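You operate a simulated robot arm through the tools that you are given. There is no shell and no other tool.

Carry out the task below with a simulated robot arm. There is one attempt and no reset: what you move stays moved.

JOB
Close the gap with the 200 mm pipe.
Fine: shut both clip flaps on it and slide both sleeves over its ends.

It is judged by the outcome, as a careful person would: the job done as asked, and still so three seconds after it is handed in. It fails if anything else is knocked over, pushed out of place, dropped, spilled or broken.

ROBOT AND FRAMES
A 7-joint arm with a two-finger gripper, fixed in place. Base frame: the origin is at the foot of the arm, x ahead of it, y to its left, z up; the work surface is at about z = 0.82. Units: m, degrees, N and s.
With the tool pointing down near the work surface it reaches from about 0.1 to 0.44 m from the base axis. Its first joint turns from -143.0 to 143.0 degrees. Payload 1.47 kg.
The TCP is the grasp point between the finger pads, 0.016 m short of the fingertips. In the tool frame z runs along the fingers and y along their closing line. Largest opening 0.087 m; the body of the gripper starts 0.055 m behind the TCP.
Orientation is that of the tool frame in the base frame, as [roll, pitch, yaw] about the fixed x, y, z axes, in that order (R = Rz(yaw) Ry(pitch) Rx(roll)). With the fingers straight down and closing along the base's y, the tool's x points along the base's -x, its y along +y and its z along -z.

CONTROLS
- The arm moves only by the tool play_rows. Its argument "deltas" is one flat list of numbers, 7 for each row, row after row: the turn, a rotation vector about the base's x, y, z in degrees, then the shift along the base's x, y, z in mm, then the gripper command, from -1 (fully open) to 1 (shut), values between in proportion. In form: [ax, ay, az, dx, dy, dz, grip, ax, ay, az, dx, dy, dz, grip, ...]. A call has 1 to 20 rows; each row shifts and turns the commanded pose from where the row before left it. Each row takes 0.2 s and may step no farther than 0.05 m and 8.6 degrees from the row before; otherwise, or with a gripper value out of range, the whole call is refused. Where a pose cannot be reached the arm comes as near as it can. A force on the tool above 40 N (or 10 N above the force at the start of the call, whichever is more), or a blocked arm, ends the call early, and 0.2 s more pass. The fingers move at their own pace (about 0.045 m/s each) and stop on an object; they squeeze with about 28 N. The grip force told is the motor's: it shows also when the fingers shut on nothing. Time passes only in rows, and 0.2 s behind the last, so rows that do not move let the fingers close. The reply holds the time, the measured pose of the TCP, the force on the tool along the base axes, the opening and the grip force, in the units named above and with some noise, with the torque about the TCP (base axes, N m) and any sound that the robot's microphone picked up.
- Cameras (640 x 400 px; columns grow to the right, rows downward): "scene" is fixed at [0.0581, -0.6525, 1.4262]; the picture's right is [0.50, -0.86, 0.00], its down [-0.49, -0.29, -0.82] and it looks along [0.71, 0.41, -0.57] (base axes); focal length 249 px, centre (320, 200). "wrist" rides on the gripper at [0.073, 0.012, -0.09] in the tool frame; the picture's right is [-0.16, 0.99, 0.00], its down [-0.72, -0.12, -0.68] and it looks along [-0.67, -0.11, 0.73] (tool axes); focal length 247 px, centre (320, 200). There is no depth. A picture from a camera that has moved, and an enlarged one, comes with that camera's place and axes in the base frame and with its lens. The place of the scene camera against the robot may be out by one fixed shift of up to 0.012 m in any direction.
- grab_frame(camera): a new picture of that camera. It takes no simulated time.
- raise_lower(by): slides the trunk up (or, below 0, down) by that many m; the arm rides with it, the base frame stays. It gives what a move gives, with no picture.
- enlarge(camera, box): a new picture of the part [left, top, right, bottom] of that camera's present view, enlarged. It takes no simulated time.
- finish_job(): hands the job in; it is judged then, once.

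Nothing tells you positions but the pictures and the camera data. Unless the task says otherwise, let go and move clear before handing in.

The tools are called by a JSON object that holds its "fn" and its "kwargs". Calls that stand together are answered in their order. play_rows: Moves the arm, as the interface text tells. Its arguments: {"type":"object","properties":{"deltas":{"type":"array"}},"required":["deltas"]} The other tools are called the same way: raise_lower (by) slides the trunk up or down; grab_frame (camera) takes a picture; enlarge (camera, box) takes an enlarged picture of a part of a camera's view; finish_job () hands the job in.

At the start:

```text
time_s: 0.0
tcp_pos: [0.3637, -0.2225, 1.2548]
tcp_rot: [180.0, 0.0, 179.9]
wrist_force: [0.0, -0.4, 0.0]
ft_torque: [0.01, -0.04, -0.01]
finger_gap: 0.0871
grip_force: 0.1
trunk travel left (down, up): [-0.961, 0.279]
```

scene: 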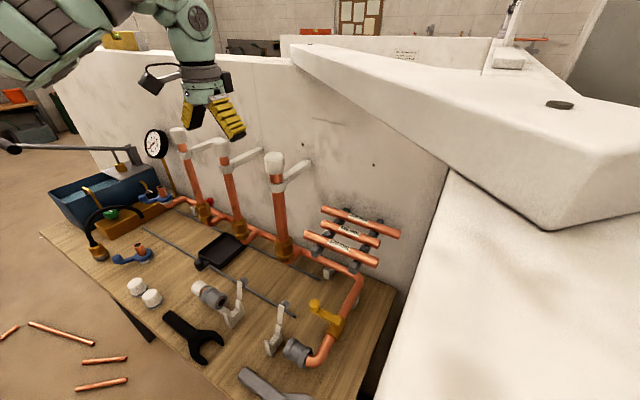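
wrist: 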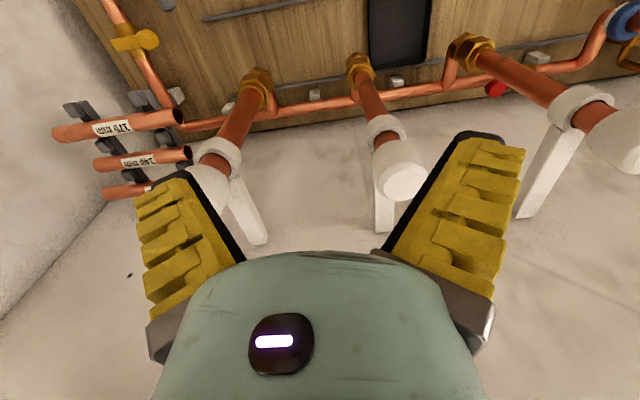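

I see a bench with a copper pipe run, a gap with two clips and two sleeves near the front, and a rack with three labelled pipes on the wall. I'll look closer before moving.

{"fn": "enlarge", "kwargs": {"camera": "scene", "box": [290, 190, 420, 290]}}

{"fn": "enlarge", "kwargs": {"camera": "scene", "box": [180, 260, 380, 400]}}

{"fn": "enlarge", "kwargs": {"camera": "wrist", "box": [40, 60, 240, 220]}}

{"fn": "enlarge", "kwargs": {"camera": "scene", "box": [40, 120, 240, 320]}}

```text
4.00 times, centred on (355, 240) of scene
camera zoom: at [0.0581, -0.6525, 1.4262], right [0.5, -0.86, 0.0], down [-0.49, -0.29, -0.82], along [0.71, 0.41, -0.57], focal length 996 px, centre (180, 40)
```

zoom: 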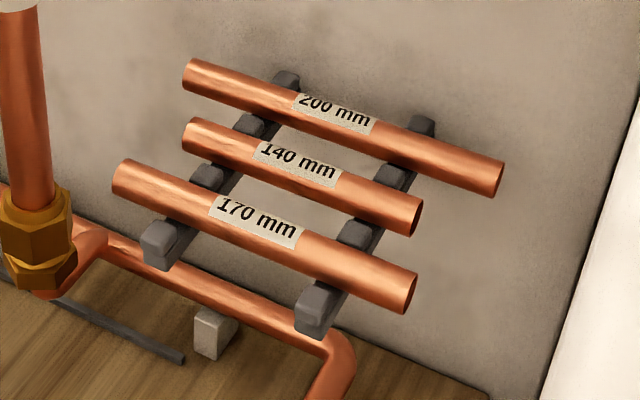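

```text
2.86 times, centred on (280, 330) of scene
camera zoom: at [0.0581, -0.6525, 1.4262], right [0.5, -0.86, 0.0], down [-0.49, -0.29, -0.82], along [0.71, 0.41, -0.57], focal length 712 px, centre (434, -171)
```

zoom: 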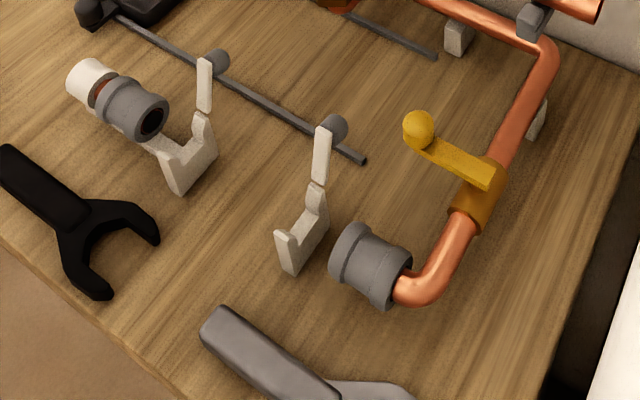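

```text
2.50 times, centred on (140, 140) of wrist
camera zoom: at [0.2905, -0.2112, 1.343], right [0.16, 0.99, 0.0], down [0.72, -0.12, 0.68], along [0.67, -0.11, -0.73], focal length 617 px, centre (770, 350)
```

zoom: 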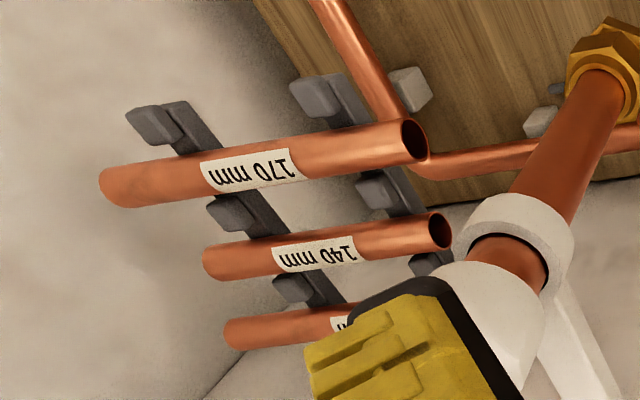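

```text
2.00 times, centred on (140, 220) of scene
camera zoom: at [0.0581, -0.6525, 1.4262], right [0.5, -0.86, 0.0], down [-0.49, -0.29, -0.82], along [0.71, 0.41, -0.57], focal length 498 px, centre (680, 160)
```

zoom: 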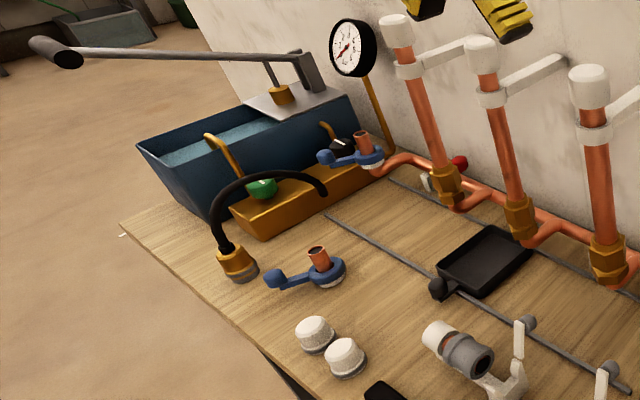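

The pipe labelled 200 mm is the one nearest the wall on the rack, at about x 0.49, y -0.50, z 1.04. The gap line runs along y at about x 0.25, from y -0.25 to -0.47. I'll stay high and turn the wrist so the fingers close along x, which also tests reach and gives a closer view.

{"fn": "play_rows", "kwargs": {"deltas": [0, 0, -8.18, 3, -14, 0, -1, 0, 0, -8.18, 3, -14, 0, -1, 0, 0, -8.18, 3, -14, 0, -1, 0, 0, -8.18, 3, -14, 0, -1, 0, 0, -8.18, 3, -14, 0, -1, 0, 0, -8.18, 3, -14, 0, -1, 0, 0, -8.18, 3, -14, 0, -1, 0, 0, -8.18, 3, -14, 0, -1, 0, 0, -8.18, 3, -14, 0, -1, 0, 0, -8.18, 3, -14, 0, -1, 0, 0, -8.18, 3, -14, 0, -1, 0, 0, 0, 0, 0, 0, -1]}}

{"fn": "grab_frame", "kwargs": {"camera": "wrist"}}

{"fn": "grab_frame", "kwargs": {"camera": "scene"}}

```text
time_s: 2.6
tcp_pos: [0.4162, -0.3603, 1.2419]
tcp_rot: [179.9, 0.0, 89.9]
wrist_force: [-0.1, -0.5, -0.1]
ft_torque: [0.02, 0.01, 0.01]
finger_gap: 0.0867
grip_force: 0.1
out of reach, approached as far as the arm can: row 2, 3, 4, 5
trunk travel left (down, up): [-0.961, 0.279]
```

```text
taken
camera wrist: at [0.4273, -0.2877, 1.332], right [0.99, -0.16, 0.0], down [-0.12, -0.72, 0.68], along [-0.11, -0.67, -0.73], focal length 247 px, centre (320, 200)
```

wrist: 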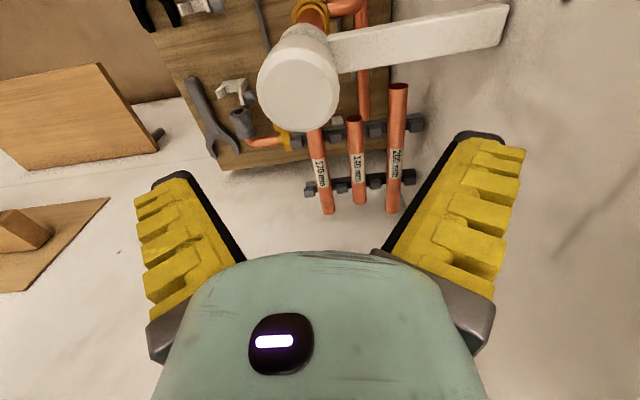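

```text
taken
```

scene: 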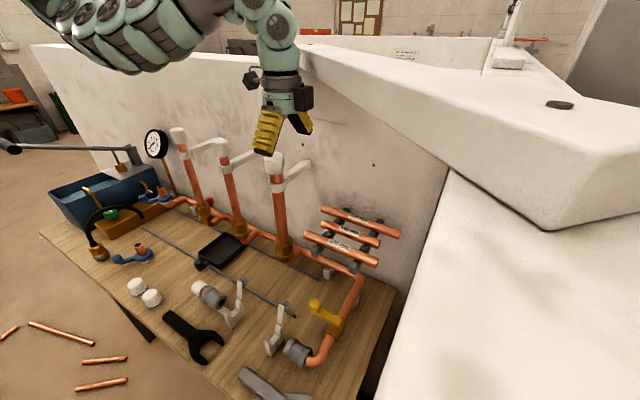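

The white cap on the right vertical pipe is close under the fingers, around (0.41, -0.33) with its top near z 1.2. I'll lift a little before trying to go further out over the rack.

{"fn": "play_rows", "kwargs": {"deltas": [0, 0, 0, 0, 0, 30, -1, 0, 0, 0, 0, 0, 30, -1, 0, 0, 0, 0, -20, 0, -1, 0, 0, 0, 0, -20, 0, -1, 0, 0, 0, 0, -20, 0, -1, 0, 0, 0, 0, 0, 0, -1]}}

{"fn": "grab_frame", "kwargs": {"camera": "wrist"}}

{"fn": "grab_frame", "kwargs": {"camera": "scene"}}

```text
time_s: 3.2
tcp_pos: [0.4195, -0.3695, 1.2596]
tcp_rot: [-179.0, -2.0, 90.0]
wrist_force: [-8.6, 20.6, -14.3]
ft_torque: [-1.91, -0.91, 0.24]
finger_gap: 0.0868
grip_force: 0.0
out of reach, approached as far as the arm can: row 1, 2
trunk travel left (down, up): [-0.961, 0.279]
stopped in row 2: the force on the tool passed its limit at 65 N (the readings are from after the stop); the commanded pose is now the measured one
```

```text
taken
camera wrist: at [0.4325, -0.3011, 1.3515], right [0.99, -0.16, -0.02], down [-0.1, -0.75, 0.66], along [-0.12, -0.64, -0.76], focal length 247 px, centre (320, 200)
```

wrist: 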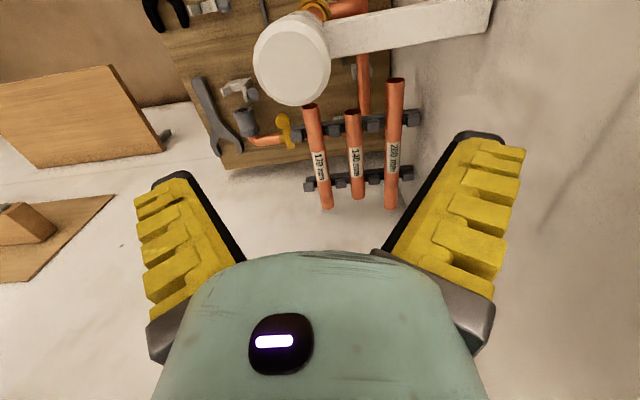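

```text
taken
```

scene: 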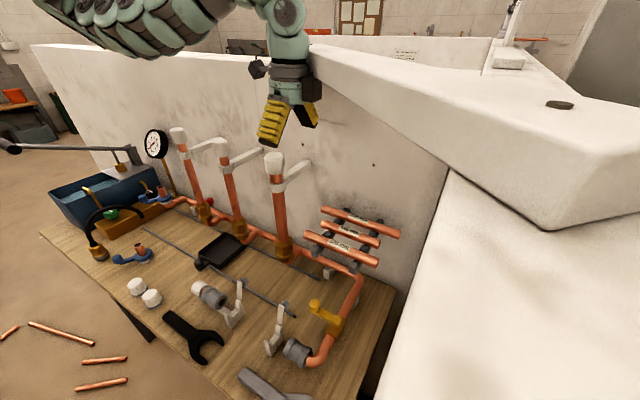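

The tool touched something overhead. From the force, it was the diagonal white slab above the corner, at about z 1.4 near (0.45, -0.41). I'll back straight away from it and then study the slab.

{"fn": "play_rows", "kwargs": {"deltas": [0, 0, 0, -8, 12, 0, -1, 0, 0, 0, -15, 20, 0, -1, 0, 0, 0, -20, 20, 0, -1, 0, 0, 0, -20, 20, 0, -1, 0, 0, 0, -20, 20, 0, -1, 0, 0, 0, -20, 20, 0, -1, 0, 0, 0, 0, 0, 0, -1]}}

{"fn": "grab_frame", "kwargs": {"camera": "scene"}}

{"fn": "enlarge", "kwargs": {"camera": "scene", "box": [250, 20, 640, 260]}}

{"fn": "grab_frame", "kwargs": {"camera": "wrist"}}

```text
time_s: 4.8
tcp_pos: [0.3306, -0.2649, 1.237]
tcp_rot: [-179.4, -1.4, 89.8]
wrist_force: [0.2, 0.0, 0.7]
ft_torque: [0.02, 0.04, 0.03]
finger_gap: 0.087
grip_force: 0.0
out of reach, approached as far as the arm can: row 1, 2, 3, 4
trunk travel left (down, up): [-0.961, 0.279]
```

```text
taken
```

scene: 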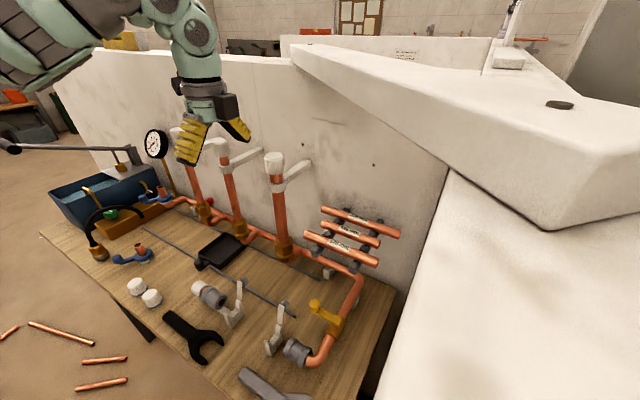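

```text
1.64 times, centred on (445, 140) of scene
camera zoom: at [0.0581, -0.6525, 1.4262], right [0.5, -0.86, 0.0], down [-0.49, -0.29, -0.82], along [0.71, 0.41, -0.57], focal length 409 px, centre (115, 298)
```

zoom: 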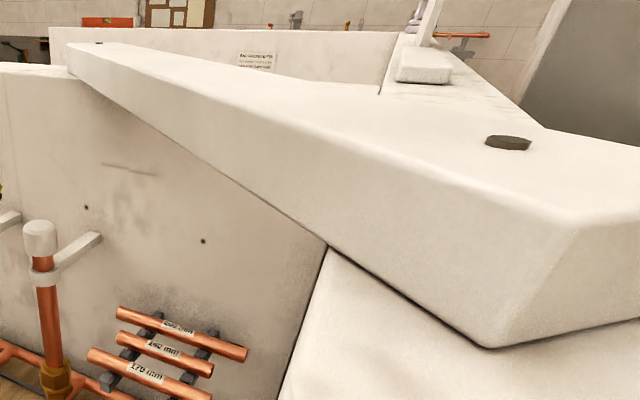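

```text
taken
camera wrist: at [0.3424, -0.1955, 1.3282], right [0.99, -0.16, -0.01], down [-0.11, -0.74, 0.66], along [-0.12, -0.65, -0.75], focal length 247 px, centre (320, 200)
```

wrist: 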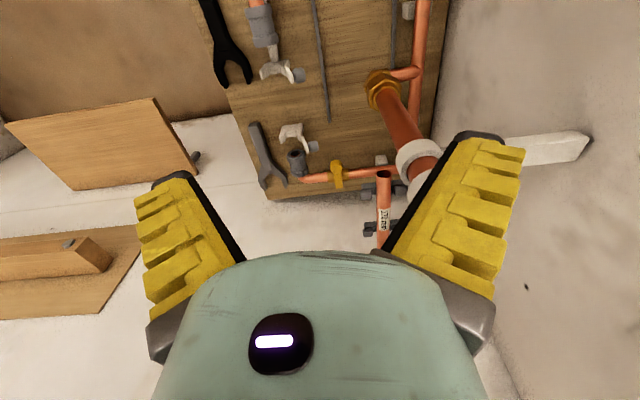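

The slab bridges the corner overhead: its underside is at about z 1.36 and its front edge follows x − y ≈ 0.86, so the rack sits beneath it. The 200 mm pipe is at x 0.499, y -0.397 to -0.597, z ≈ 1.045. I'll have to reach in from below the slab edge with the trunk lower, so I'm moving to open space first to see how the arm behaves.

{"fn": "play_rows", "kwargs": {"deltas": [0, 0, 0, -20, -5, 10, -1, 0, 0, 0, -20, -5, 10, -1, 0, 0, 0, -20, -5, 10, -1, 0, 0, 0, -20, -5, 0, -1, 0, 0, 0, 0, 0, 0, -1]}}

{"fn": "grab_frame", "kwargs": {"camera": "scene"}}

{"fn": "grab_frame", "kwargs": {"camera": "wrist"}}

```text
time_s: 6.0
tcp_pos: [0.2935, -0.2686, 1.2405]
tcp_rot: [-179.6, -1.2, 90.0]
wrist_force: [0.1, 0.3, -0.4]
ft_torque: [-0.01, -0.01, 0.0]
finger_gap: 0.0873
grip_force: 0.1
out of reach, approached as far as the arm can: row 1, 2, 3
trunk travel left (down, up): [-0.961, 0.279]
```

```text
taken
```

scene: 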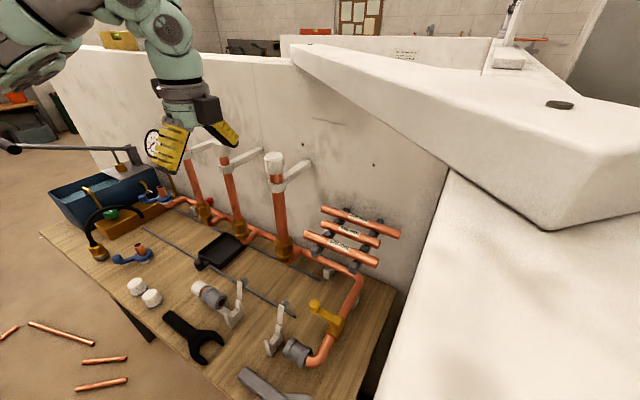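

```text
taken
camera wrist: at [0.3054, -0.1986, 1.3313], right [0.99, -0.16, -0.01], down [-0.11, -0.74, 0.67], along [-0.11, -0.66, -0.75], focal length 247 px, centre (320, 200)
```

wrist: 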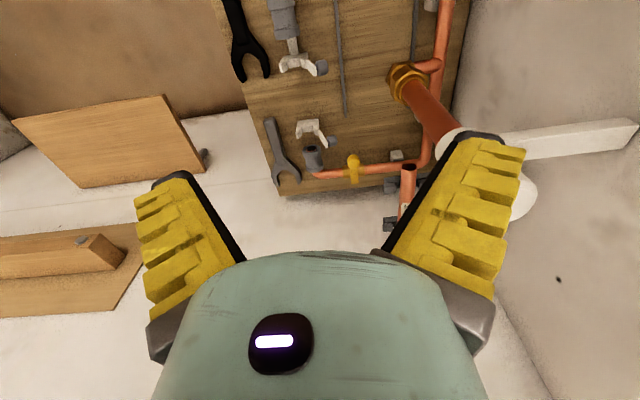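

Free space around the gripper here, with the vertical pipes behind it at x ≥ 0.38. I'll lower the trunk 0.1 m and look again.

{"fn": "raise_lower", "kwargs": {"by": -0.1}}

{"fn": "grab_frame", "kwargs": {"camera": "scene"}}

```text
time_s: 7.3
tcp_pos: [0.2957, -0.2683, 1.1407]
tcp_rot: [-179.5, -1.2, 90.1]
wrist_force: [-0.1, -0.6, -0.2]
ft_torque: [0.0, -0.04, -0.03]
finger_gap: 0.087
grip_force: 0.0
trunk travel left (down, up): [-0.861, 0.379]
```

```text
taken
```

scene: 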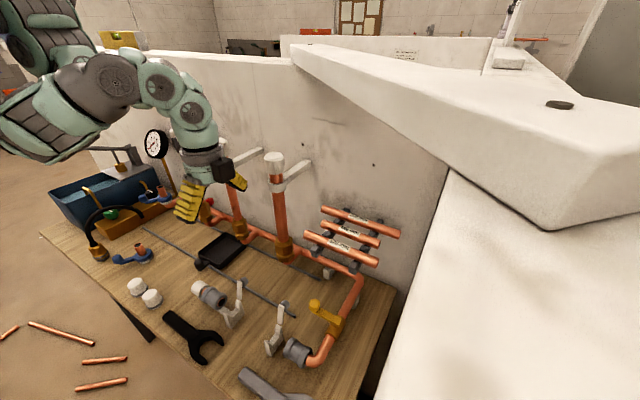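

The trunk lowers cleanly and the elbow hangs clear of the bench. Next I'll tilt the fingers outward (towards +x and -y) and step towards the rack front, staying below and in front of the slab edge.

{"fn": "play_rows", "kwargs": {"deltas": [0, -6, 0, 0, -20, 0, -1, 0, -6, 0, 0, -20, 0, -1, 0, -6, 0, 0, -20, 0, -1, 0, -6, 0, 0, -20, 0, -1, 0, -6, 0, 0, -20, 0, -1, 0, 0, 0, 0, -20, 0, -1, 0, 0, 0, 0, 0, 0, -1]}}

{"fn": "grab_frame", "kwargs": {"camera": "scene"}}

{"fn": "grab_frame", "kwargs": {"camera": "wrist"}}

```text
time_s: 8.9
tcp_pos: [0.2936, -0.388, 1.141]
tcp_rot: [150.5, -1.1, 90.5]
wrist_force: [-0.2, -0.1, 0.2]
ft_torque: [0.01, -0.01, 0.0]
finger_gap: 0.0872
grip_force: 0.0
trunk travel left (down, up): [-0.861, 0.379]
```

```text
taken
```

scene: 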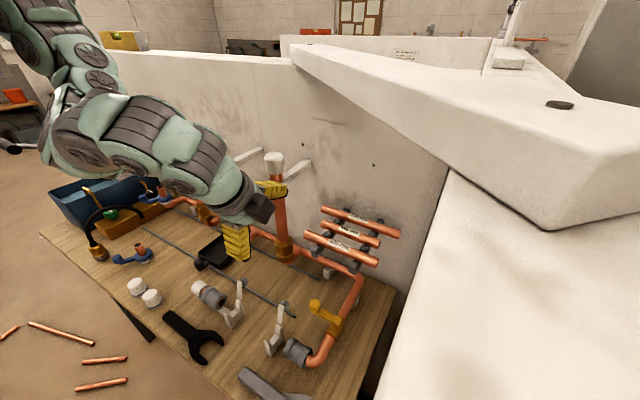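

```text
taken
camera wrist: at [0.2575, -0.3181, 1.2261], right [0.86, -0.16, 0.48], down [-0.43, -0.74, 0.52], along [0.28, -0.66, -0.7], focal length 247 px, centre (320, 200)
```

wrist: 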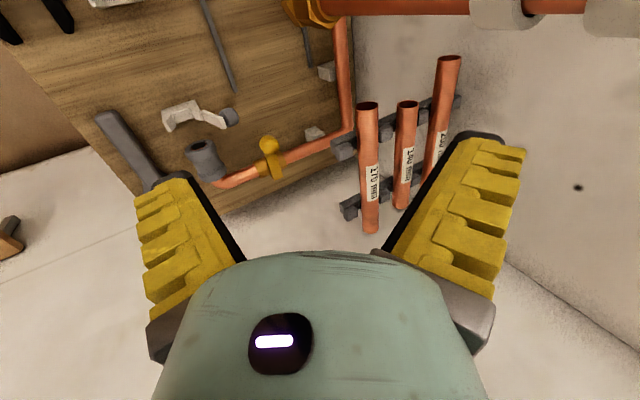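

Reach is good with the tool tilted 30° towards +x, and the pipe axis checks out at x 0.50, z 1.04 with its +y end at y -0.40. I'll narrow the fingers and move to a point about 8 cm back from it, above the neighbouring pipes.

{"fn": "play_rows", "kwargs": {"deltas": [0, 0, 0, 20, -13, 0, 0.08, 0, 0, 0, 20, -13, 0, 0.08, 0, 0, 0, 20, -13, 0, 0.08, 0, 0, 0, 20, -13, 0, 0.08, 0, 0, 0, 20, -13, -3, 0.08, 0, 0, 0, 20, -13, -6, 0.08, 0, 0, 0, 20, -13, -6, 0.08, 0, 0, 0, 20, -11, -6, 0.08, 0, 0, 0, 0, 0, 0, 0.08]}}

{"fn": "grab_frame", "kwargs": {"camera": "scene"}}

{"fn": "grab_frame", "kwargs": {"camera": "wrist"}}

```text
time_s: 10.9
tcp_pos: [0.4442, -0.474, 1.1221]
tcp_rot: [150.5, -1.1, 90.6]
wrist_force: [-0.5, 0.2, 1.1]
ft_torque: [-0.04, 0.01, 0.02]
finger_gap: 0.0456
grip_force: 3.9
out of reach, approached as far as the arm can: row 7, 8
trunk travel left (down, up): [-0.861, 0.379]
```

```text
taken
```

scene: 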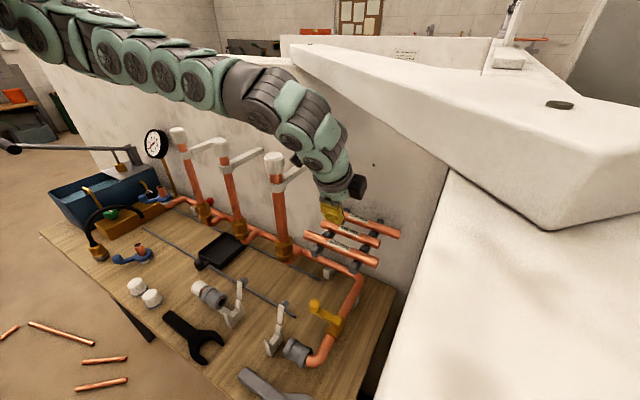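

```text
taken
camera wrist: at [0.4094, -0.4032, 1.2076], right [0.86, -0.16, 0.48], down [-0.43, -0.74, 0.52], along [0.28, -0.66, -0.7], focal length 247 px, centre (320, 200)
```

wrist: 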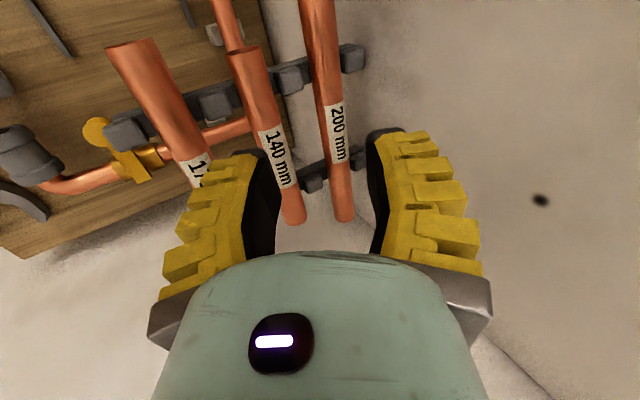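

The arm is at full stretch because the shoulder is high. I'll back out, raise the hand in the open area, then lower the trunk so the shoulder is nearer to rack height.

{"fn": "play_rows", "kwargs": {"deltas": [0, 0, 0, -20, 8, 8, 0.08, 0, 0, 0, -20, 8, 10, 0.08, 0, 0, 0, -20, 8, 10, 0.08, 0, 0, 0, -20, 10, 10, 0.08, 0, 0, 0, -20, 10, 10, 0.08, 0, 0, 0, -20, 10, 10, 0.08, 0, 0, 0, -20, 10, 15, 0.08, 0, 0, 0, -20, 10, 20, 0.08, 0, 0, 0, 0, 0, 0, 0.08]}}

{"fn": "grab_frame", "kwargs": {"camera": "scene"}}

```text
time_s: 12.9
tcp_pos: [0.2808, -0.4298, 1.2089]
tcp_rot: [150.5, -1.3, 90.8]
wrist_force: [0.2, -0.9, 0.2]
ft_torque: [0.01, 0.0, 0.02]
finger_gap: 0.0458
grip_force: 4.5
out of reach, approached as far as the arm can: row 6, 7, 8
trunk travel left (down, up): [-0.861, 0.379]
```

```text
taken
```

scene: 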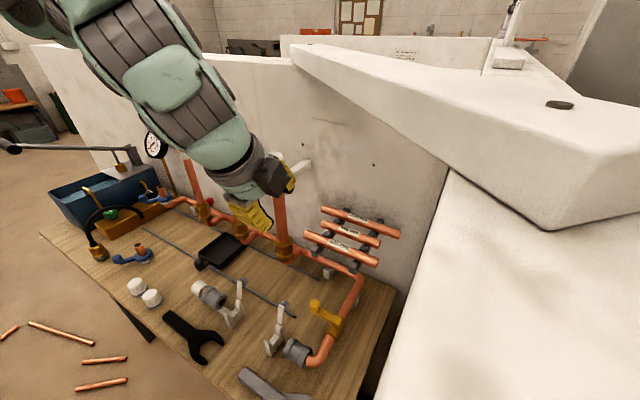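

Clear on all sides. Lowering the trunk 0.15 m puts the TCP at about z 1.06, still well above the clips.

{"fn": "raise_lower", "kwargs": {"by": -0.15}}

{"fn": "play_rows", "kwargs": {"deltas": [0, 0, 0, 0, 0, 20, 0.08, 0, 0, 0, 0, 0, 20, 0.08, 0, 0, 0, 0, 0, 20, 0.08, 0, 0, 0, 0, 0, 20, 0.08, 0, 0, 0, 0, 0, 20, 0.08, 0, 0, 0, 0, 0, 0, 0.08]}}

{"fn": "grab_frame", "kwargs": {"camera": "scene"}}

{"fn": "grab_frame", "kwargs": {"camera": "wrist"}}

```text
time_s: 14.7
tcp_pos: [0.2805, -0.43, 1.0592]
tcp_rot: [150.5, -1.3, 90.7]
wrist_force: [-0.2, -0.2, -0.1]
ft_torque: [-0.01, 0.0, -0.02]
finger_gap: 0.0457
grip_force: 3.6
trunk travel left (down, up): [-0.711, 0.529]
```

```text
time_s: 16.1
tcp_pos: [0.2791, -0.4338, 1.1572]
tcp_rot: [150.5, -1.2, 90.8]
wrist_force: [-0.9, 0.6, -0.3]
ft_torque: [-0.01, -0.03, 0.01]
finger_gap: 0.0459
grip_force: 3.6
out of reach, approached as far as the arm can: row 1, 2
trunk travel left (down, up): [-0.711, 0.529]
```

```text
taken
```

scene: 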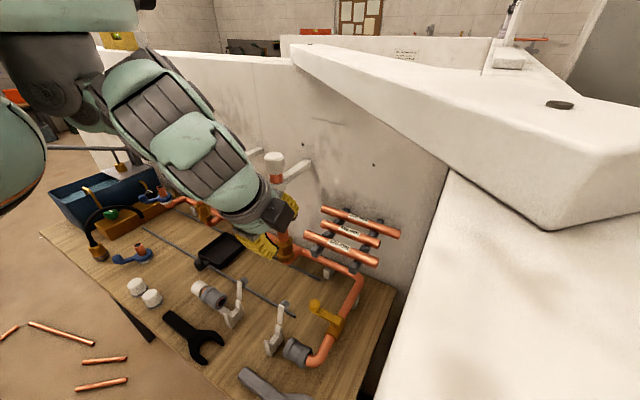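

```text
taken
camera wrist: at [0.2431, -0.3633, 1.242], right [0.86, -0.16, 0.48], down [-0.43, -0.74, 0.52], along [0.28, -0.65, -0.7], focal length 247 px, centre (320, 200)
```

wrist: 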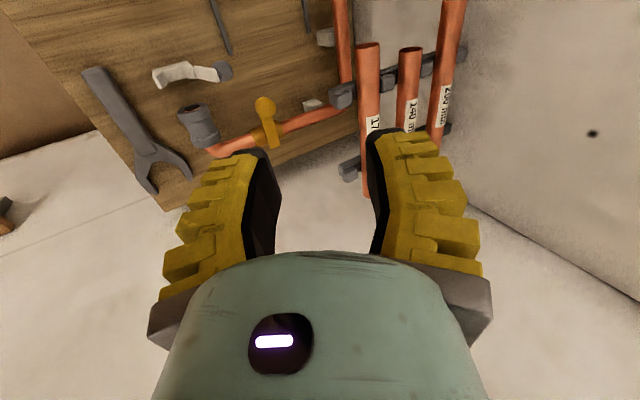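

The shoulder is lower now and the hand is still clear. I'll head to the pre-grasp point again, with the fingers a little narrower.

{"fn": "play_rows", "kwargs": {"deltas": [0, 0, 0, 20, -6, 0, 0.2, 0, 0, 0, 20, -6, 0, 0.2, 0, 0, 0, 20, -6, 0, 0.2, 0, 0, 0, 20, -7, -4, 0.2, 0, 0, 0, 20, -7, -6, 0.2, 0, 0, 0, 20, -7, -6, 0.2, 0, 0, 0, 20, -7, -6, 0.2, 0, 0, 0, 20, -7, -6, 0.2, 0, 0, 0, 0, 0, 0, 0.2]}}

{"fn": "grab_frame", "kwargs": {"camera": "scene"}}

{"fn": "grab_frame", "kwargs": {"camera": "wrist"}}

```text
time_s: 18.1
tcp_pos: [0.4405, -0.4885, 1.1316]
tcp_rot: [150.3, -1.2, 90.6]
wrist_force: [-0.3, 0.5, 0.8]
ft_torque: [0.01, 0.03, -0.02]
finger_gap: 0.0407
grip_force: 4.0
trunk travel left (down, up): [-0.711, 0.529]
```

```text
taken
```

scene: 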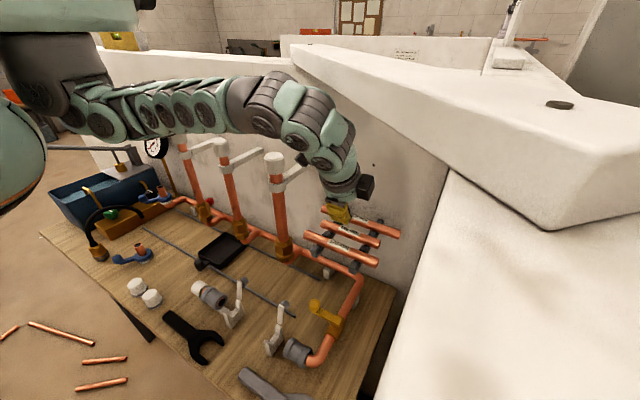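

```text
taken
camera wrist: at [0.4049, -0.4184, 1.2147], right [0.86, -0.16, 0.49], down [-0.43, -0.74, 0.52], along [0.28, -0.65, -0.7], focal length 247 px, centre (320, 200)
```

wrist: 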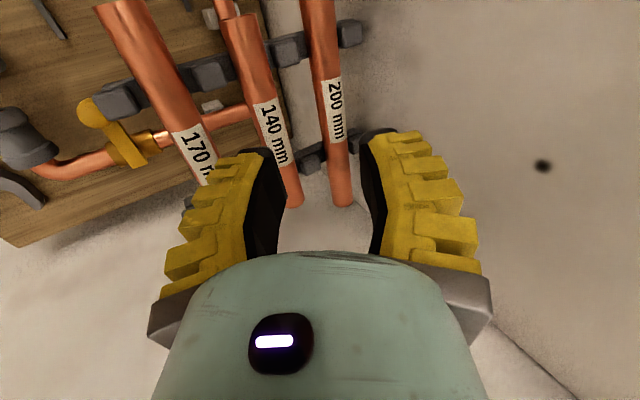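

Within reach now, and the label confirms it is the 200 mm pipe. The wall is at about x 0.534, only about 2 cm behind it, so the fingers must be narrow and not too deep. I'll advance most of the way and check alignment.

{"fn": "play_rows", "kwargs": {"deltas": [0, 0, 0, 7, 0, 4, 0.42, 0, 0, 0, 0, 0, 0, 0.42, 0, 0, 0, 10, 0, -17, 0.42, 0, 0, 0, 10, 0, -17, 0.42, 0, 0, 0, 10, 0, -18, 0.42, 0, 0, 0, 0, 0, 0, 0.42]}}

{"fn": "grab_frame", "kwargs": {"camera": "wrist"}}

{"fn": "enlarge", "kwargs": {"camera": "scene", "box": [290, 150, 420, 280]}}

```text
time_s: 19.5
tcp_pos: [0.4754, -0.4835, 1.0819]
tcp_rot: [150.4, -1.3, 90.6]
wrist_force: [-0.1, 0.2, -0.5]
ft_torque: [-0.04, -0.01, -0.01]
finger_gap: 0.0312
grip_force: 4.4
out of reach, approached as far as the arm can: row 5
trunk travel left (down, up): [-0.711, 0.529]
```

```text
taken
camera wrist: at [0.4393, -0.4143, 1.1661], right [0.86, -0.16, 0.48], down [-0.43, -0.74, 0.52], along [0.28, -0.65, -0.7], focal length 247 px, centre (320, 200)
```

wrist: 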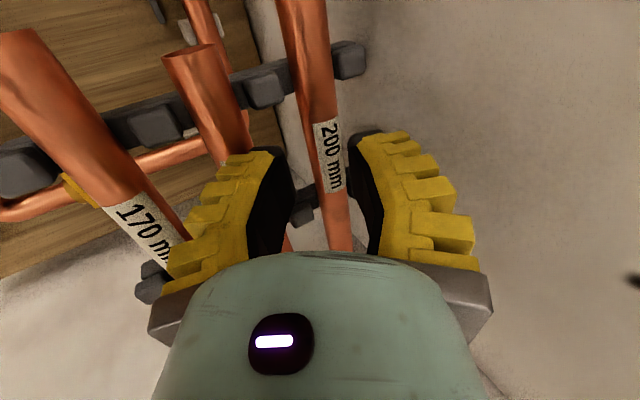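

```text
3.08 times, centred on (355, 215) of scene
camera zoom: at [0.0581, -0.6525, 1.4262], right [0.5, -0.86, 0.0], down [-0.49, -0.29, -0.82], along [0.71, 0.41, -0.57], focal length 766 px, centre (212, 154)
```

zoom: 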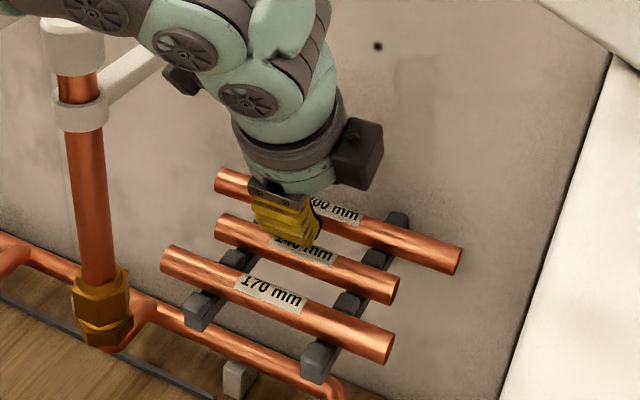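

Alignment is good: the pipe sits centred between the fingers. Since the arm is near its limit, I'll raise the hand a little, move in x, then use the trunk to go straight down.

{"fn": "play_rows", "kwargs": {"deltas": [0, 0, 0, 0, 0, 20, 0.42, 0, 0, 0, 12, -2, 0, 0.42, 0, 0, 0, 12, -2, 0, 0.42, 0, 0, 0, 0, 0, 0, 0.42]}}

```text
time_s: 20.5
tcp_pos: [0.4864, -0.4855, 1.1011]
tcp_rot: [150.4, -1.3, 90.6]
wrist_force: [0.5, 0.2, 0.1]
ft_torque: [-0.04, -0.01, 0.03]
finger_gap: 0.0316
grip_force: 4.3
out of reach, approached as far as the arm can: row 3
trunk travel left (down, up): [-0.711, 0.529]
```

{"fn": "play_rows", "kwargs": {"deltas": [0, 0, 0, 0, 0, 20, 0.42, 0, 0, 0, 0, 0, 20, 0.42, 0, 0, 0, 7, 0, 0, 0.42, 0, 0, 0, 6, 0, 0, 0.42, 0, 0, 0, 0, 0, 0, 0.42]}}

{"fn": "grab_frame", "kwargs": {"camera": "scene"}}

```text
time_s: 21.7
tcp_pos: [0.4835, -0.4769, 1.1264]
tcp_rot: [151.1, -2.3, 90.3]
wrist_force: [0.3, 0.1, 0.6]
ft_torque: [0.0, 0.01, 0.01]
finger_gap: 0.0314
grip_force: 4.9
out of reach, approached as far as the arm can: row 2, 4
trunk travel left (down, up): [-0.711, 0.529]
```

```text
taken
```

scene: 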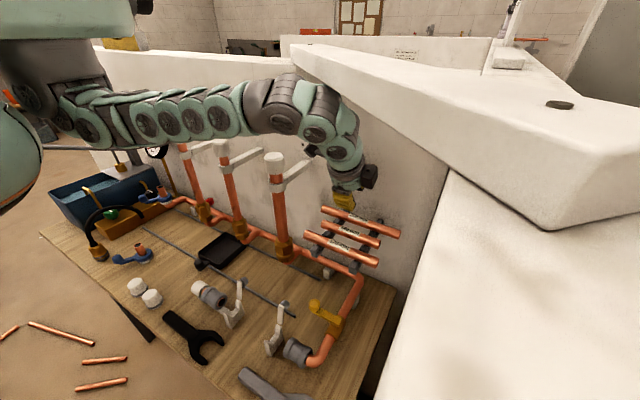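

The arm tops out about 12 mm short at this tilt. I'll tilt the fingers about 10° towards -y (around the closing line, so they stay square to the pipe) and grip slightly closer to the +y support.

{"fn": "play_rows", "kwargs": {"deltas": [0, 0, 0, -12, 0, -8, 0.42, 0, 0, 0, -8, 0, -12, 0.42, -4.34, 0, -2.48, 0, 0, 0, 0.42, -4.34, 0, -2.48, 0, 0, 0, 0.42, 0, 0, 0, 12, 0, 0, 0.42, 0, 0, 0, 12, 0, 0, 0.42, 0, 0, 0, 9, 0, 0, 0.42, 0, 0, 0, 0, 0, 0, 0.42]}}

{"fn": "grab_frame", "kwargs": {"camera": "wrist"}}

{"fn": "grab_frame", "kwargs": {"camera": "scene"}}

```text
time_s: 23.5
tcp_pos: [0.5013, -0.485, 1.1173]
tcp_rot: [150.3, 7.6, 85.4]
wrist_force: [-15.9, 5.1, 7.5]
ft_torque: [0.09, -0.45, 0.42]
finger_gap: 0.025
grip_force: 0.6
trunk travel left (down, up): [-0.711, 0.529]
```

```text
taken
camera wrist: at [0.4734, -0.3997, 1.1919], right [0.85, -0.16, 0.51], down [-0.49, -0.61, 0.62], along [0.21, -0.78, -0.6], focal length 247 px, centre (320, 200)
```

wrist: 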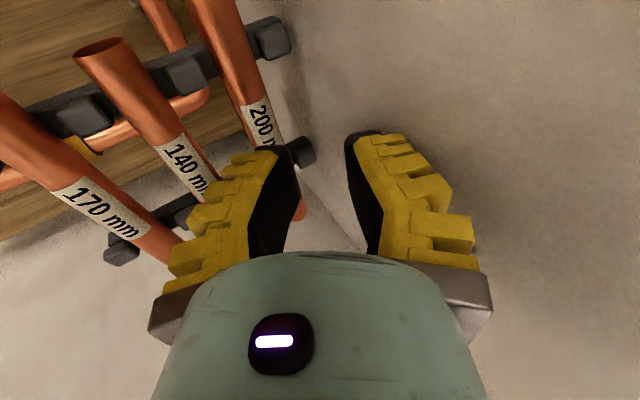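

```text
taken
```

scene: 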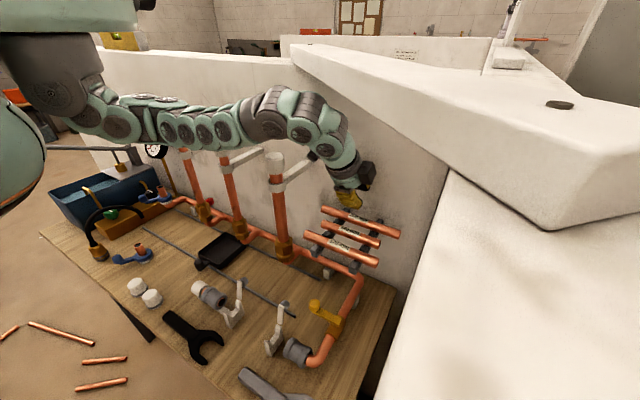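

The back finger is brushing the wall (about 16 N), so the wall face is at about x 0.530. I'll back off a few mm in x and narrow the opening slightly.

{"fn": "play_rows", "kwargs": {"deltas": [0, 0, 0, -6, 4, 0, 0.47, 0, 0, 0, 0, 0, 0, 0.47, 0, 0, 0, 0, 0, 0, 0.47]}}

{"fn": "grab_frame", "kwargs": {"camera": "wrist"}}

```text
time_s: 24.3
tcp_pos: [0.4986, -0.4789, 1.1194]
tcp_rot: [150.1, 7.5, 85.7]
wrist_force: [0.4, -0.1, -0.6]
ft_torque: [0.0, 0.01, -0.02]
finger_gap: 0.0295
grip_force: 4.8
trunk travel left (down, up): [-0.711, 0.529]
```

```text
taken
camera wrist: at [0.4703, -0.3941, 1.1925], right [0.85, -0.16, 0.51], down [-0.49, -0.61, 0.62], along [0.22, -0.77, -0.6], focal length 247 px, centre (320, 200)
```

wrist: 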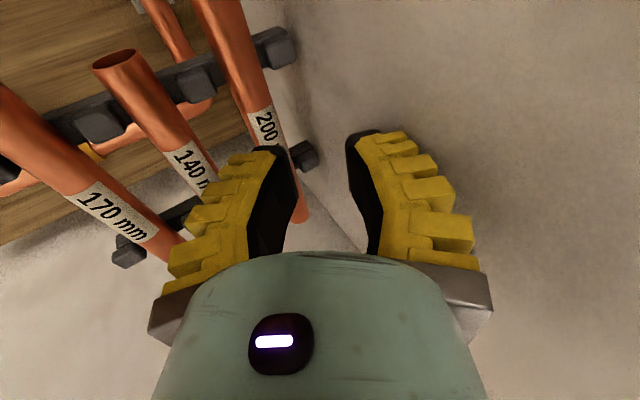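

Free now at x 0.4986. A purely vertical descent would clip the pipe, so I'll shift back along the finger direction, lower the trunk, then do the last 35 mm along the fingers.

{"fn": "play_rows", "kwargs": {"deltas": [0, 0, 0, -10, 2, 15, 0.47, 0, 0, 0, -10, 2, 15, 0.47, 0, 0, 0, 0, 0, 0, 0.47]}}

{"fn": "raise_lower", "kwargs": {"by": -0.05}}

{"fn": "grab_frame", "kwargs": {"camera": "wrist"}}

{"fn": "grab_frame", "kwargs": {"camera": "scene"}}

```text
time_s: 25.1
tcp_pos: [0.4779, -0.4762, 1.1508]
tcp_rot: [150.2, 7.5, 85.6]
wrist_force: [-0.4, -0.8, -0.3]
ft_torque: [0.01, -0.03, 0.02]
finger_gap: 0.0297
grip_force: 4.8
trunk travel left (down, up): [-0.711, 0.529]
```

```text
time_s: 26.0
tcp_pos: [0.4775, -0.4819, 1.1398]
tcp_rot: [146.7, 9.1, 84.3]
wrist_force: [-0.4, -0.2, 0.2]
ft_torque: [0.04, 0.0, -0.03]
finger_gap: 0.0294
grip_force: 5.0
trunk travel left (down, up): [-0.661, 0.579]
```

```text
taken
camera wrist: at [0.4462, -0.3933, 1.2072], right [0.81, -0.15, 0.56], down [-0.53, -0.58, 0.61], along [0.24, -0.8, -0.56], focal length 247 px, centre (320, 200)
```

wrist: 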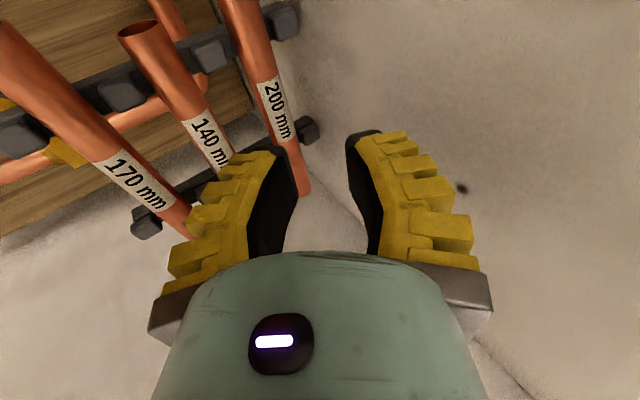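

```text
taken
```

scene: 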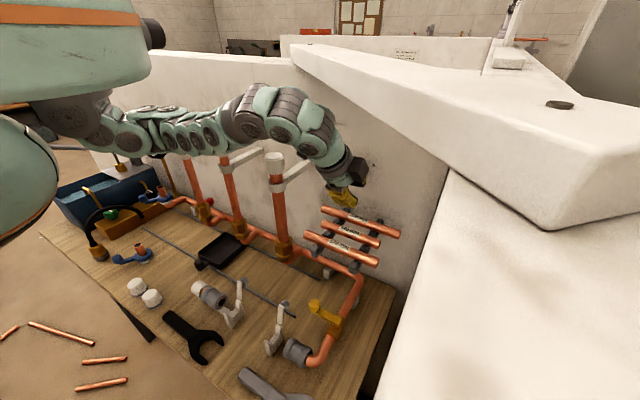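

Lowering the trunk didn't lower the hand fully. The forearm must be resting on something, probably a pipe cap. I'll raise it straight back and look closely.

{"fn": "raise_lower", "kwargs": {"by": 0.05}}

{"fn": "enlarge", "kwargs": {"camera": "scene", "box": [0, 40, 400, 290]}}

```text
time_s: 26.9
tcp_pos: [0.4788, -0.4772, 1.1497]
tcp_rot: [150.2, 7.4, 85.9]
wrist_force: [-0.2, 0.5, -0.3]
ft_torque: [-0.02, -0.01, -0.04]
finger_gap: 0.0296
grip_force: 5.1
trunk travel left (down, up): [-0.711, 0.529]
```

```text
1.60 times, centred on (200, 165) of scene
camera zoom: at [0.0581, -0.6525, 1.4262], right [0.5, -0.86, 0.0], down [-0.49, -0.29, -0.82], along [0.71, 0.41, -0.57], focal length 398 px, centre (512, 256)
```

zoom: 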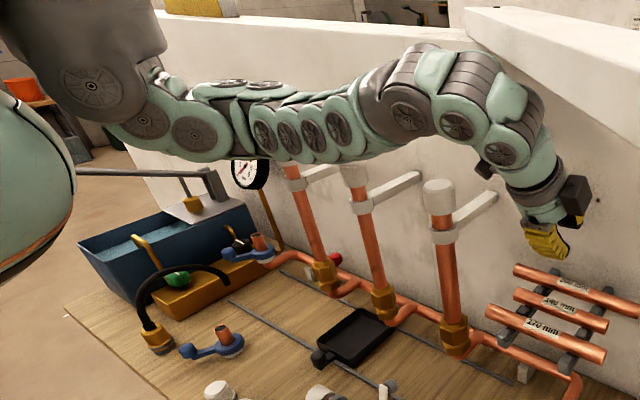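

The arm returned to the same pose, and nothing looks displaced (cap 3 is at the same pixel). I'll keep the trunk at this height and use the arm itself to go down, in small steps.

{"fn": "play_rows", "kwargs": {"deltas": [0, 0, 0, 0, 0, -12, 0.47, 0, 0, 0, 0, 0, -12, 0.47, 0, 0, 0, 0, 0, -12, 0.47, 0, 0, 0, 0, 0, 0, 0.47]}}

{"fn": "enlarge", "kwargs": {"camera": "scene", "box": [180, 50, 430, 260]}}

```text
time_s: 27.9
tcp_pos: [0.4795, -0.4775, 1.1154]
tcp_rot: [150.0, 7.5, 85.7]
wrist_force: [0.4, -0.2, -0.3]
ft_torque: [-0.01, -0.02, 0.01]
finger_gap: 0.0293
grip_force: 4.9
trunk travel left (down, up): [-0.711, 0.529]
```

```text
1.90 times, centred on (305, 155) of scene
camera zoom: at [0.0581, -0.6525, 1.4262], right [0.5, -0.86, 0.0], down [-0.49, -0.29, -0.82], along [0.71, 0.41, -0.57], focal length 474 px, centre (349, 286)
```

zoom: 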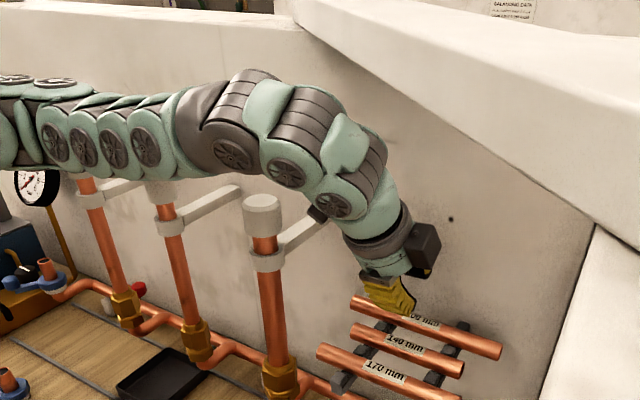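

Moving down works. I'll continue to the point just above the pipe.

{"fn": "play_rows", "kwargs": {"deltas": [0, 0, 0, 0, 0, -12, 0.47, 0, 0, 0, 0, 0, -12, 0.47, 0, 0, 0, 0, -2, -12, 0.47, 0, 0, 0, 0, 0, 0, 0.47]}}

{"fn": "grab_frame", "kwargs": {"camera": "wrist"}}

{"fn": "enlarge", "kwargs": {"camera": "scene", "box": [180, 50, 430, 260]}}

```text
time_s: 28.9
tcp_pos: [0.4793, -0.4788, 1.0795]
tcp_rot: [150.1, 7.6, 85.7]
wrist_force: [0.5, 0.2, 2.8]
ft_torque: [0.11, 0.05, -0.05]
finger_gap: 0.0283
grip_force: 3.5
trunk travel left (down, up): [-0.711, 0.529]
```

```text
taken
camera wrist: at [0.4499, -0.3936, 1.1526], right [0.85, -0.16, 0.51], down [-0.49, -0.61, 0.62], along [0.22, -0.77, -0.6], focal length 247 px, centre (320, 200)
```

wrist: 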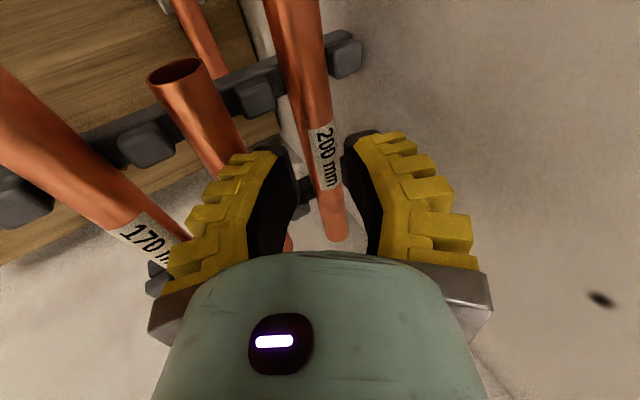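

```text
1.90 times, centred on (305, 155) of scene
camera zoom: at [0.0581, -0.6525, 1.4262], right [0.5, -0.86, 0.0], down [-0.49, -0.29, -0.82], along [0.71, 0.41, -0.57], focal length 474 px, centre (349, 286)
```

zoom: 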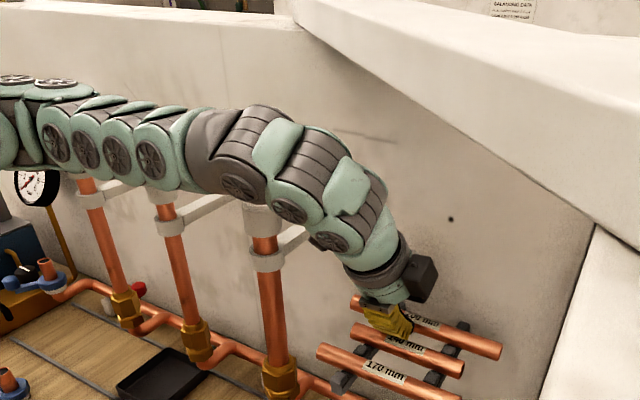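

There's a small 2.8 N upward force here that I can't yet explain. I'll hold still, re-measure and zoom in before going further.

{"fn": "play_rows", "kwargs": {"deltas": [0, 0, 0, 0, 0, 0, 0.47]}}

{"fn": "enlarge", "kwargs": {"camera": "wrist", "box": [140, 60, 500, 280]}}

{"fn": "enlarge", "kwargs": {"camera": "scene", "box": [280, 120, 420, 260]}}

```text
time_s: 29.3
tcp_pos: [0.4795, -0.479, 1.0791]
tcp_rot: [150.1, 7.5, 85.8]
wrist_force: [-0.3, 2.1, 2.7]
ft_torque: [0.04, 0.04, -0.03]
finger_gap: 0.0284
grip_force: 3.6
trunk travel left (down, up): [-0.711, 0.529]
```

```text
1.78 times, centred on (320, 170) of wrist
camera zoom: at [0.4497, -0.3938, 1.1525], right [0.85, -0.16, 0.51], down [-0.49, -0.61, 0.62], along [0.21, -0.77, -0.6], focal length 439 px, centre (320, 253)
```

zoom: 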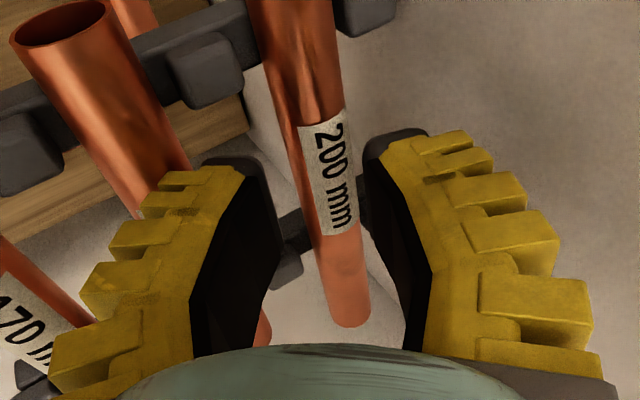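

```text
2.86 times, centred on (350, 190) of scene
camera zoom: at [0.0581, -0.6525, 1.4262], right [0.5, -0.86, 0.0], down [-0.49, -0.29, -0.82], along [0.71, 0.41, -0.57], focal length 712 px, centre (234, 229)
```

zoom: 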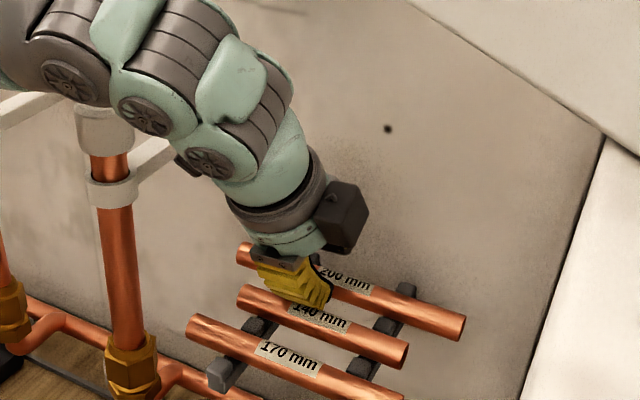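

The likely cause is that the front finger's edge is touching the rack peg at y ≈ -0.45. The free window between the two pegs is about y -0.52 to -0.46, so I'll lift 1 cm and shift to y ≈ -0.49.

{"fn": "play_rows", "kwargs": {"deltas": [0, 0, 0, -2, 0, 8, 0.47, 0, 0, 0, 0, -7, 0, 0.47, 0, 0, 0, 0, -5, 0, 0.47, 0, 0, 0, 0, 0, 0, 0.47]}}

{"fn": "enlarge", "kwargs": {"camera": "wrist", "box": [140, 60, 500, 280]}}

```text
time_s: 30.3
tcp_pos: [0.4759, -0.4912, 1.0862]
tcp_rot: [150.1, 7.5, 85.6]
wrist_force: [0.4, -0.8, -0.8]
ft_torque: [0.01, -0.03, -0.02]
finger_gap: 0.0294
grip_force: 4.7
trunk travel left (down, up): [-0.711, 0.529]
```

```text
1.78 times, centred on (320, 170) of wrist
camera zoom: at [0.4474, -0.407, 1.1594], right [0.85, -0.16, 0.51], down [-0.49, -0.61, 0.62], along [0.21, -0.77, -0.59], focal length 439 px, centre (320, 253)
```

zoom: 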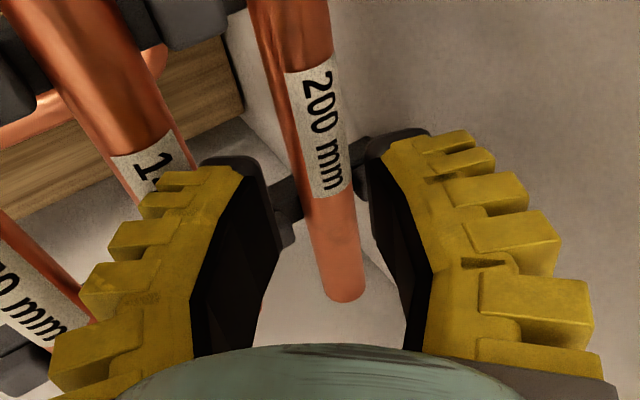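

Contact gone, fingers clear of both pegs. I'll advance along the fingers in small steps onto the pipe.

{"fn": "play_rows", "kwargs": {"deltas": [0, 0, 0, 6, 1, -13, 0.47, 0, 0, 0, 7, 1, -14, 0.47, 0, 0, 0, 0, 0, 0, 0.47]}}

{"fn": "enlarge", "kwargs": {"camera": "wrist", "box": [140, 60, 500, 280]}}

{"fn": "enlarge", "kwargs": {"camera": "scene", "box": [180, 50, 430, 260]}}

```text
time_s: 31.1
tcp_pos: [0.4886, -0.4894, 1.061]
tcp_rot: [150.1, 7.5, 85.6]
wrist_force: [1.3, 0.9, 2.0]
ft_torque: [0.06, 0.07, -0.06]
finger_gap: 0.0287
grip_force: 4.6
trunk travel left (down, up): [-0.711, 0.529]
```

```text
1.78 times, centred on (320, 170) of wrist
camera zoom: at [0.4604, -0.4051, 1.1335], right [0.85, -0.16, 0.51], down [-0.49, -0.61, 0.62], along [0.22, -0.77, -0.6], focal length 439 px, centre (320, 253)
```

zoom: 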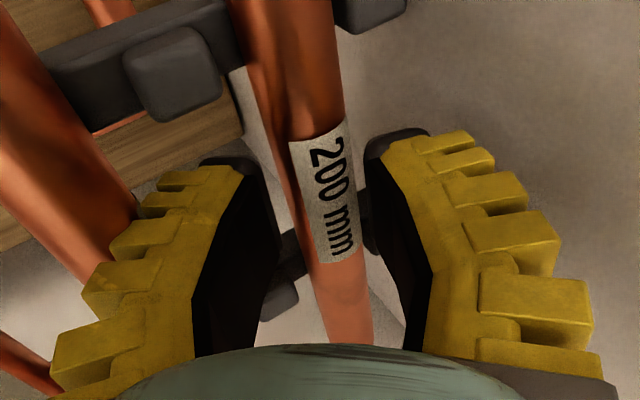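

```text
1.90 times, centred on (305, 155) of scene
camera zoom: at [0.0581, -0.6525, 1.4262], right [0.5, -0.86, 0.0], down [-0.49, -0.29, -0.82], along [0.71, 0.41, -0.57], focal length 474 px, centre (349, 286)
```

zoom: 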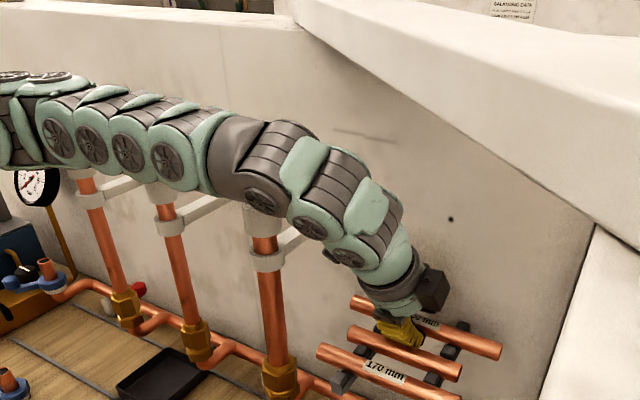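

There's a light touch (about 2 N) of the front finger on the 140 mm pipe. I'll narrow the opening a bit, nudge 1 mm towards the wall, and go in the last 18 mm.

{"fn": "play_rows", "kwargs": {"deltas": [0, 0, 0, 1, 0, 0, 0.58, 0, 0, 0, 0, 0, 0, 0.58, 0, 0, 0, 4, 0, -7, 0.58, 0, 0, 0, 0, 0, 0, 0.58]}}

{"fn": "enlarge", "kwargs": {"camera": "wrist", "box": [140, 60, 500, 280]}}

```text
time_s: 32.1
tcp_pos: [0.4954, -0.4917, 1.0542]
tcp_rot: [149.9, 7.5, 85.7]
wrist_force: [2.4, 0.3, 5.0]
ft_torque: [0.11, 0.21, -0.02]
finger_gap: 0.0238
grip_force: 4.5
trunk travel left (down, up): [-0.711, 0.529]
```

```text
1.78 times, centred on (320, 170) of wrist
camera zoom: at [0.4656, -0.4057, 1.1269], right [0.85, -0.16, 0.51], down [-0.49, -0.61, 0.62], along [0.21, -0.77, -0.59], focal length 439 px, centre (320, 253)
```

zoom: 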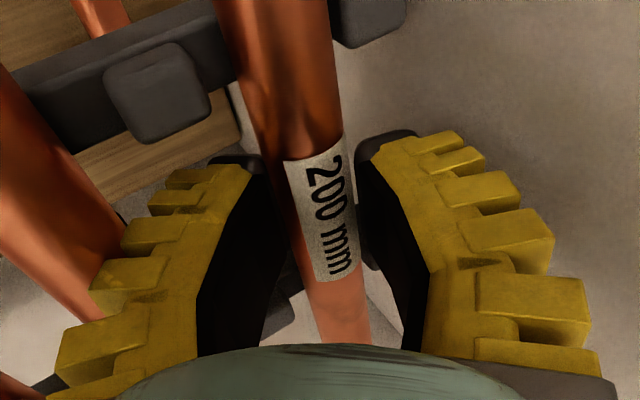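

The front finger's outer ribs are pressing the 140 mm pipe at about 5 N. I'll back off slightly and make the tool steeper by 8°, which moves the ribs away from it while still clearing the wall.

{"fn": "play_rows", "kwargs": {"deltas": [0, 0, 0, -3, 0, 5, 0.58, 0, 4, 0, 0, 0, 0, 0.58, 0, 4, 0, 0, 0, 0, 0.58, 0, 0, 0, 0, 0, 0, 0.58]}}

{"fn": "enlarge", "kwargs": {"camera": "wrist", "box": [140, 60, 500, 280]}}

```text
time_s: 33.1
tcp_pos: [0.4913, -0.489, 1.0601]
tcp_rot: [158.3, 7.9, 86.7]
wrist_force: [0.3, 0.2, -0.9]
ft_torque: [0.01, -0.02, -0.01]
finger_gap: 0.0248
grip_force: 4.9
trunk travel left (down, up): [-0.711, 0.529]
```

```text
1.78 times, centred on (320, 170) of wrist
camera zoom: at [0.4728, -0.4045, 1.1348], right [0.91, -0.16, 0.38], down [-0.4, -0.61, 0.68], along [0.13, -0.77, -0.62], focal length 439 px, centre (320, 253)
```

zoom: 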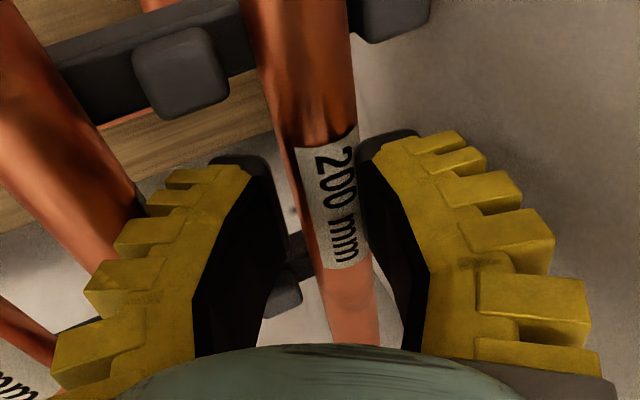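

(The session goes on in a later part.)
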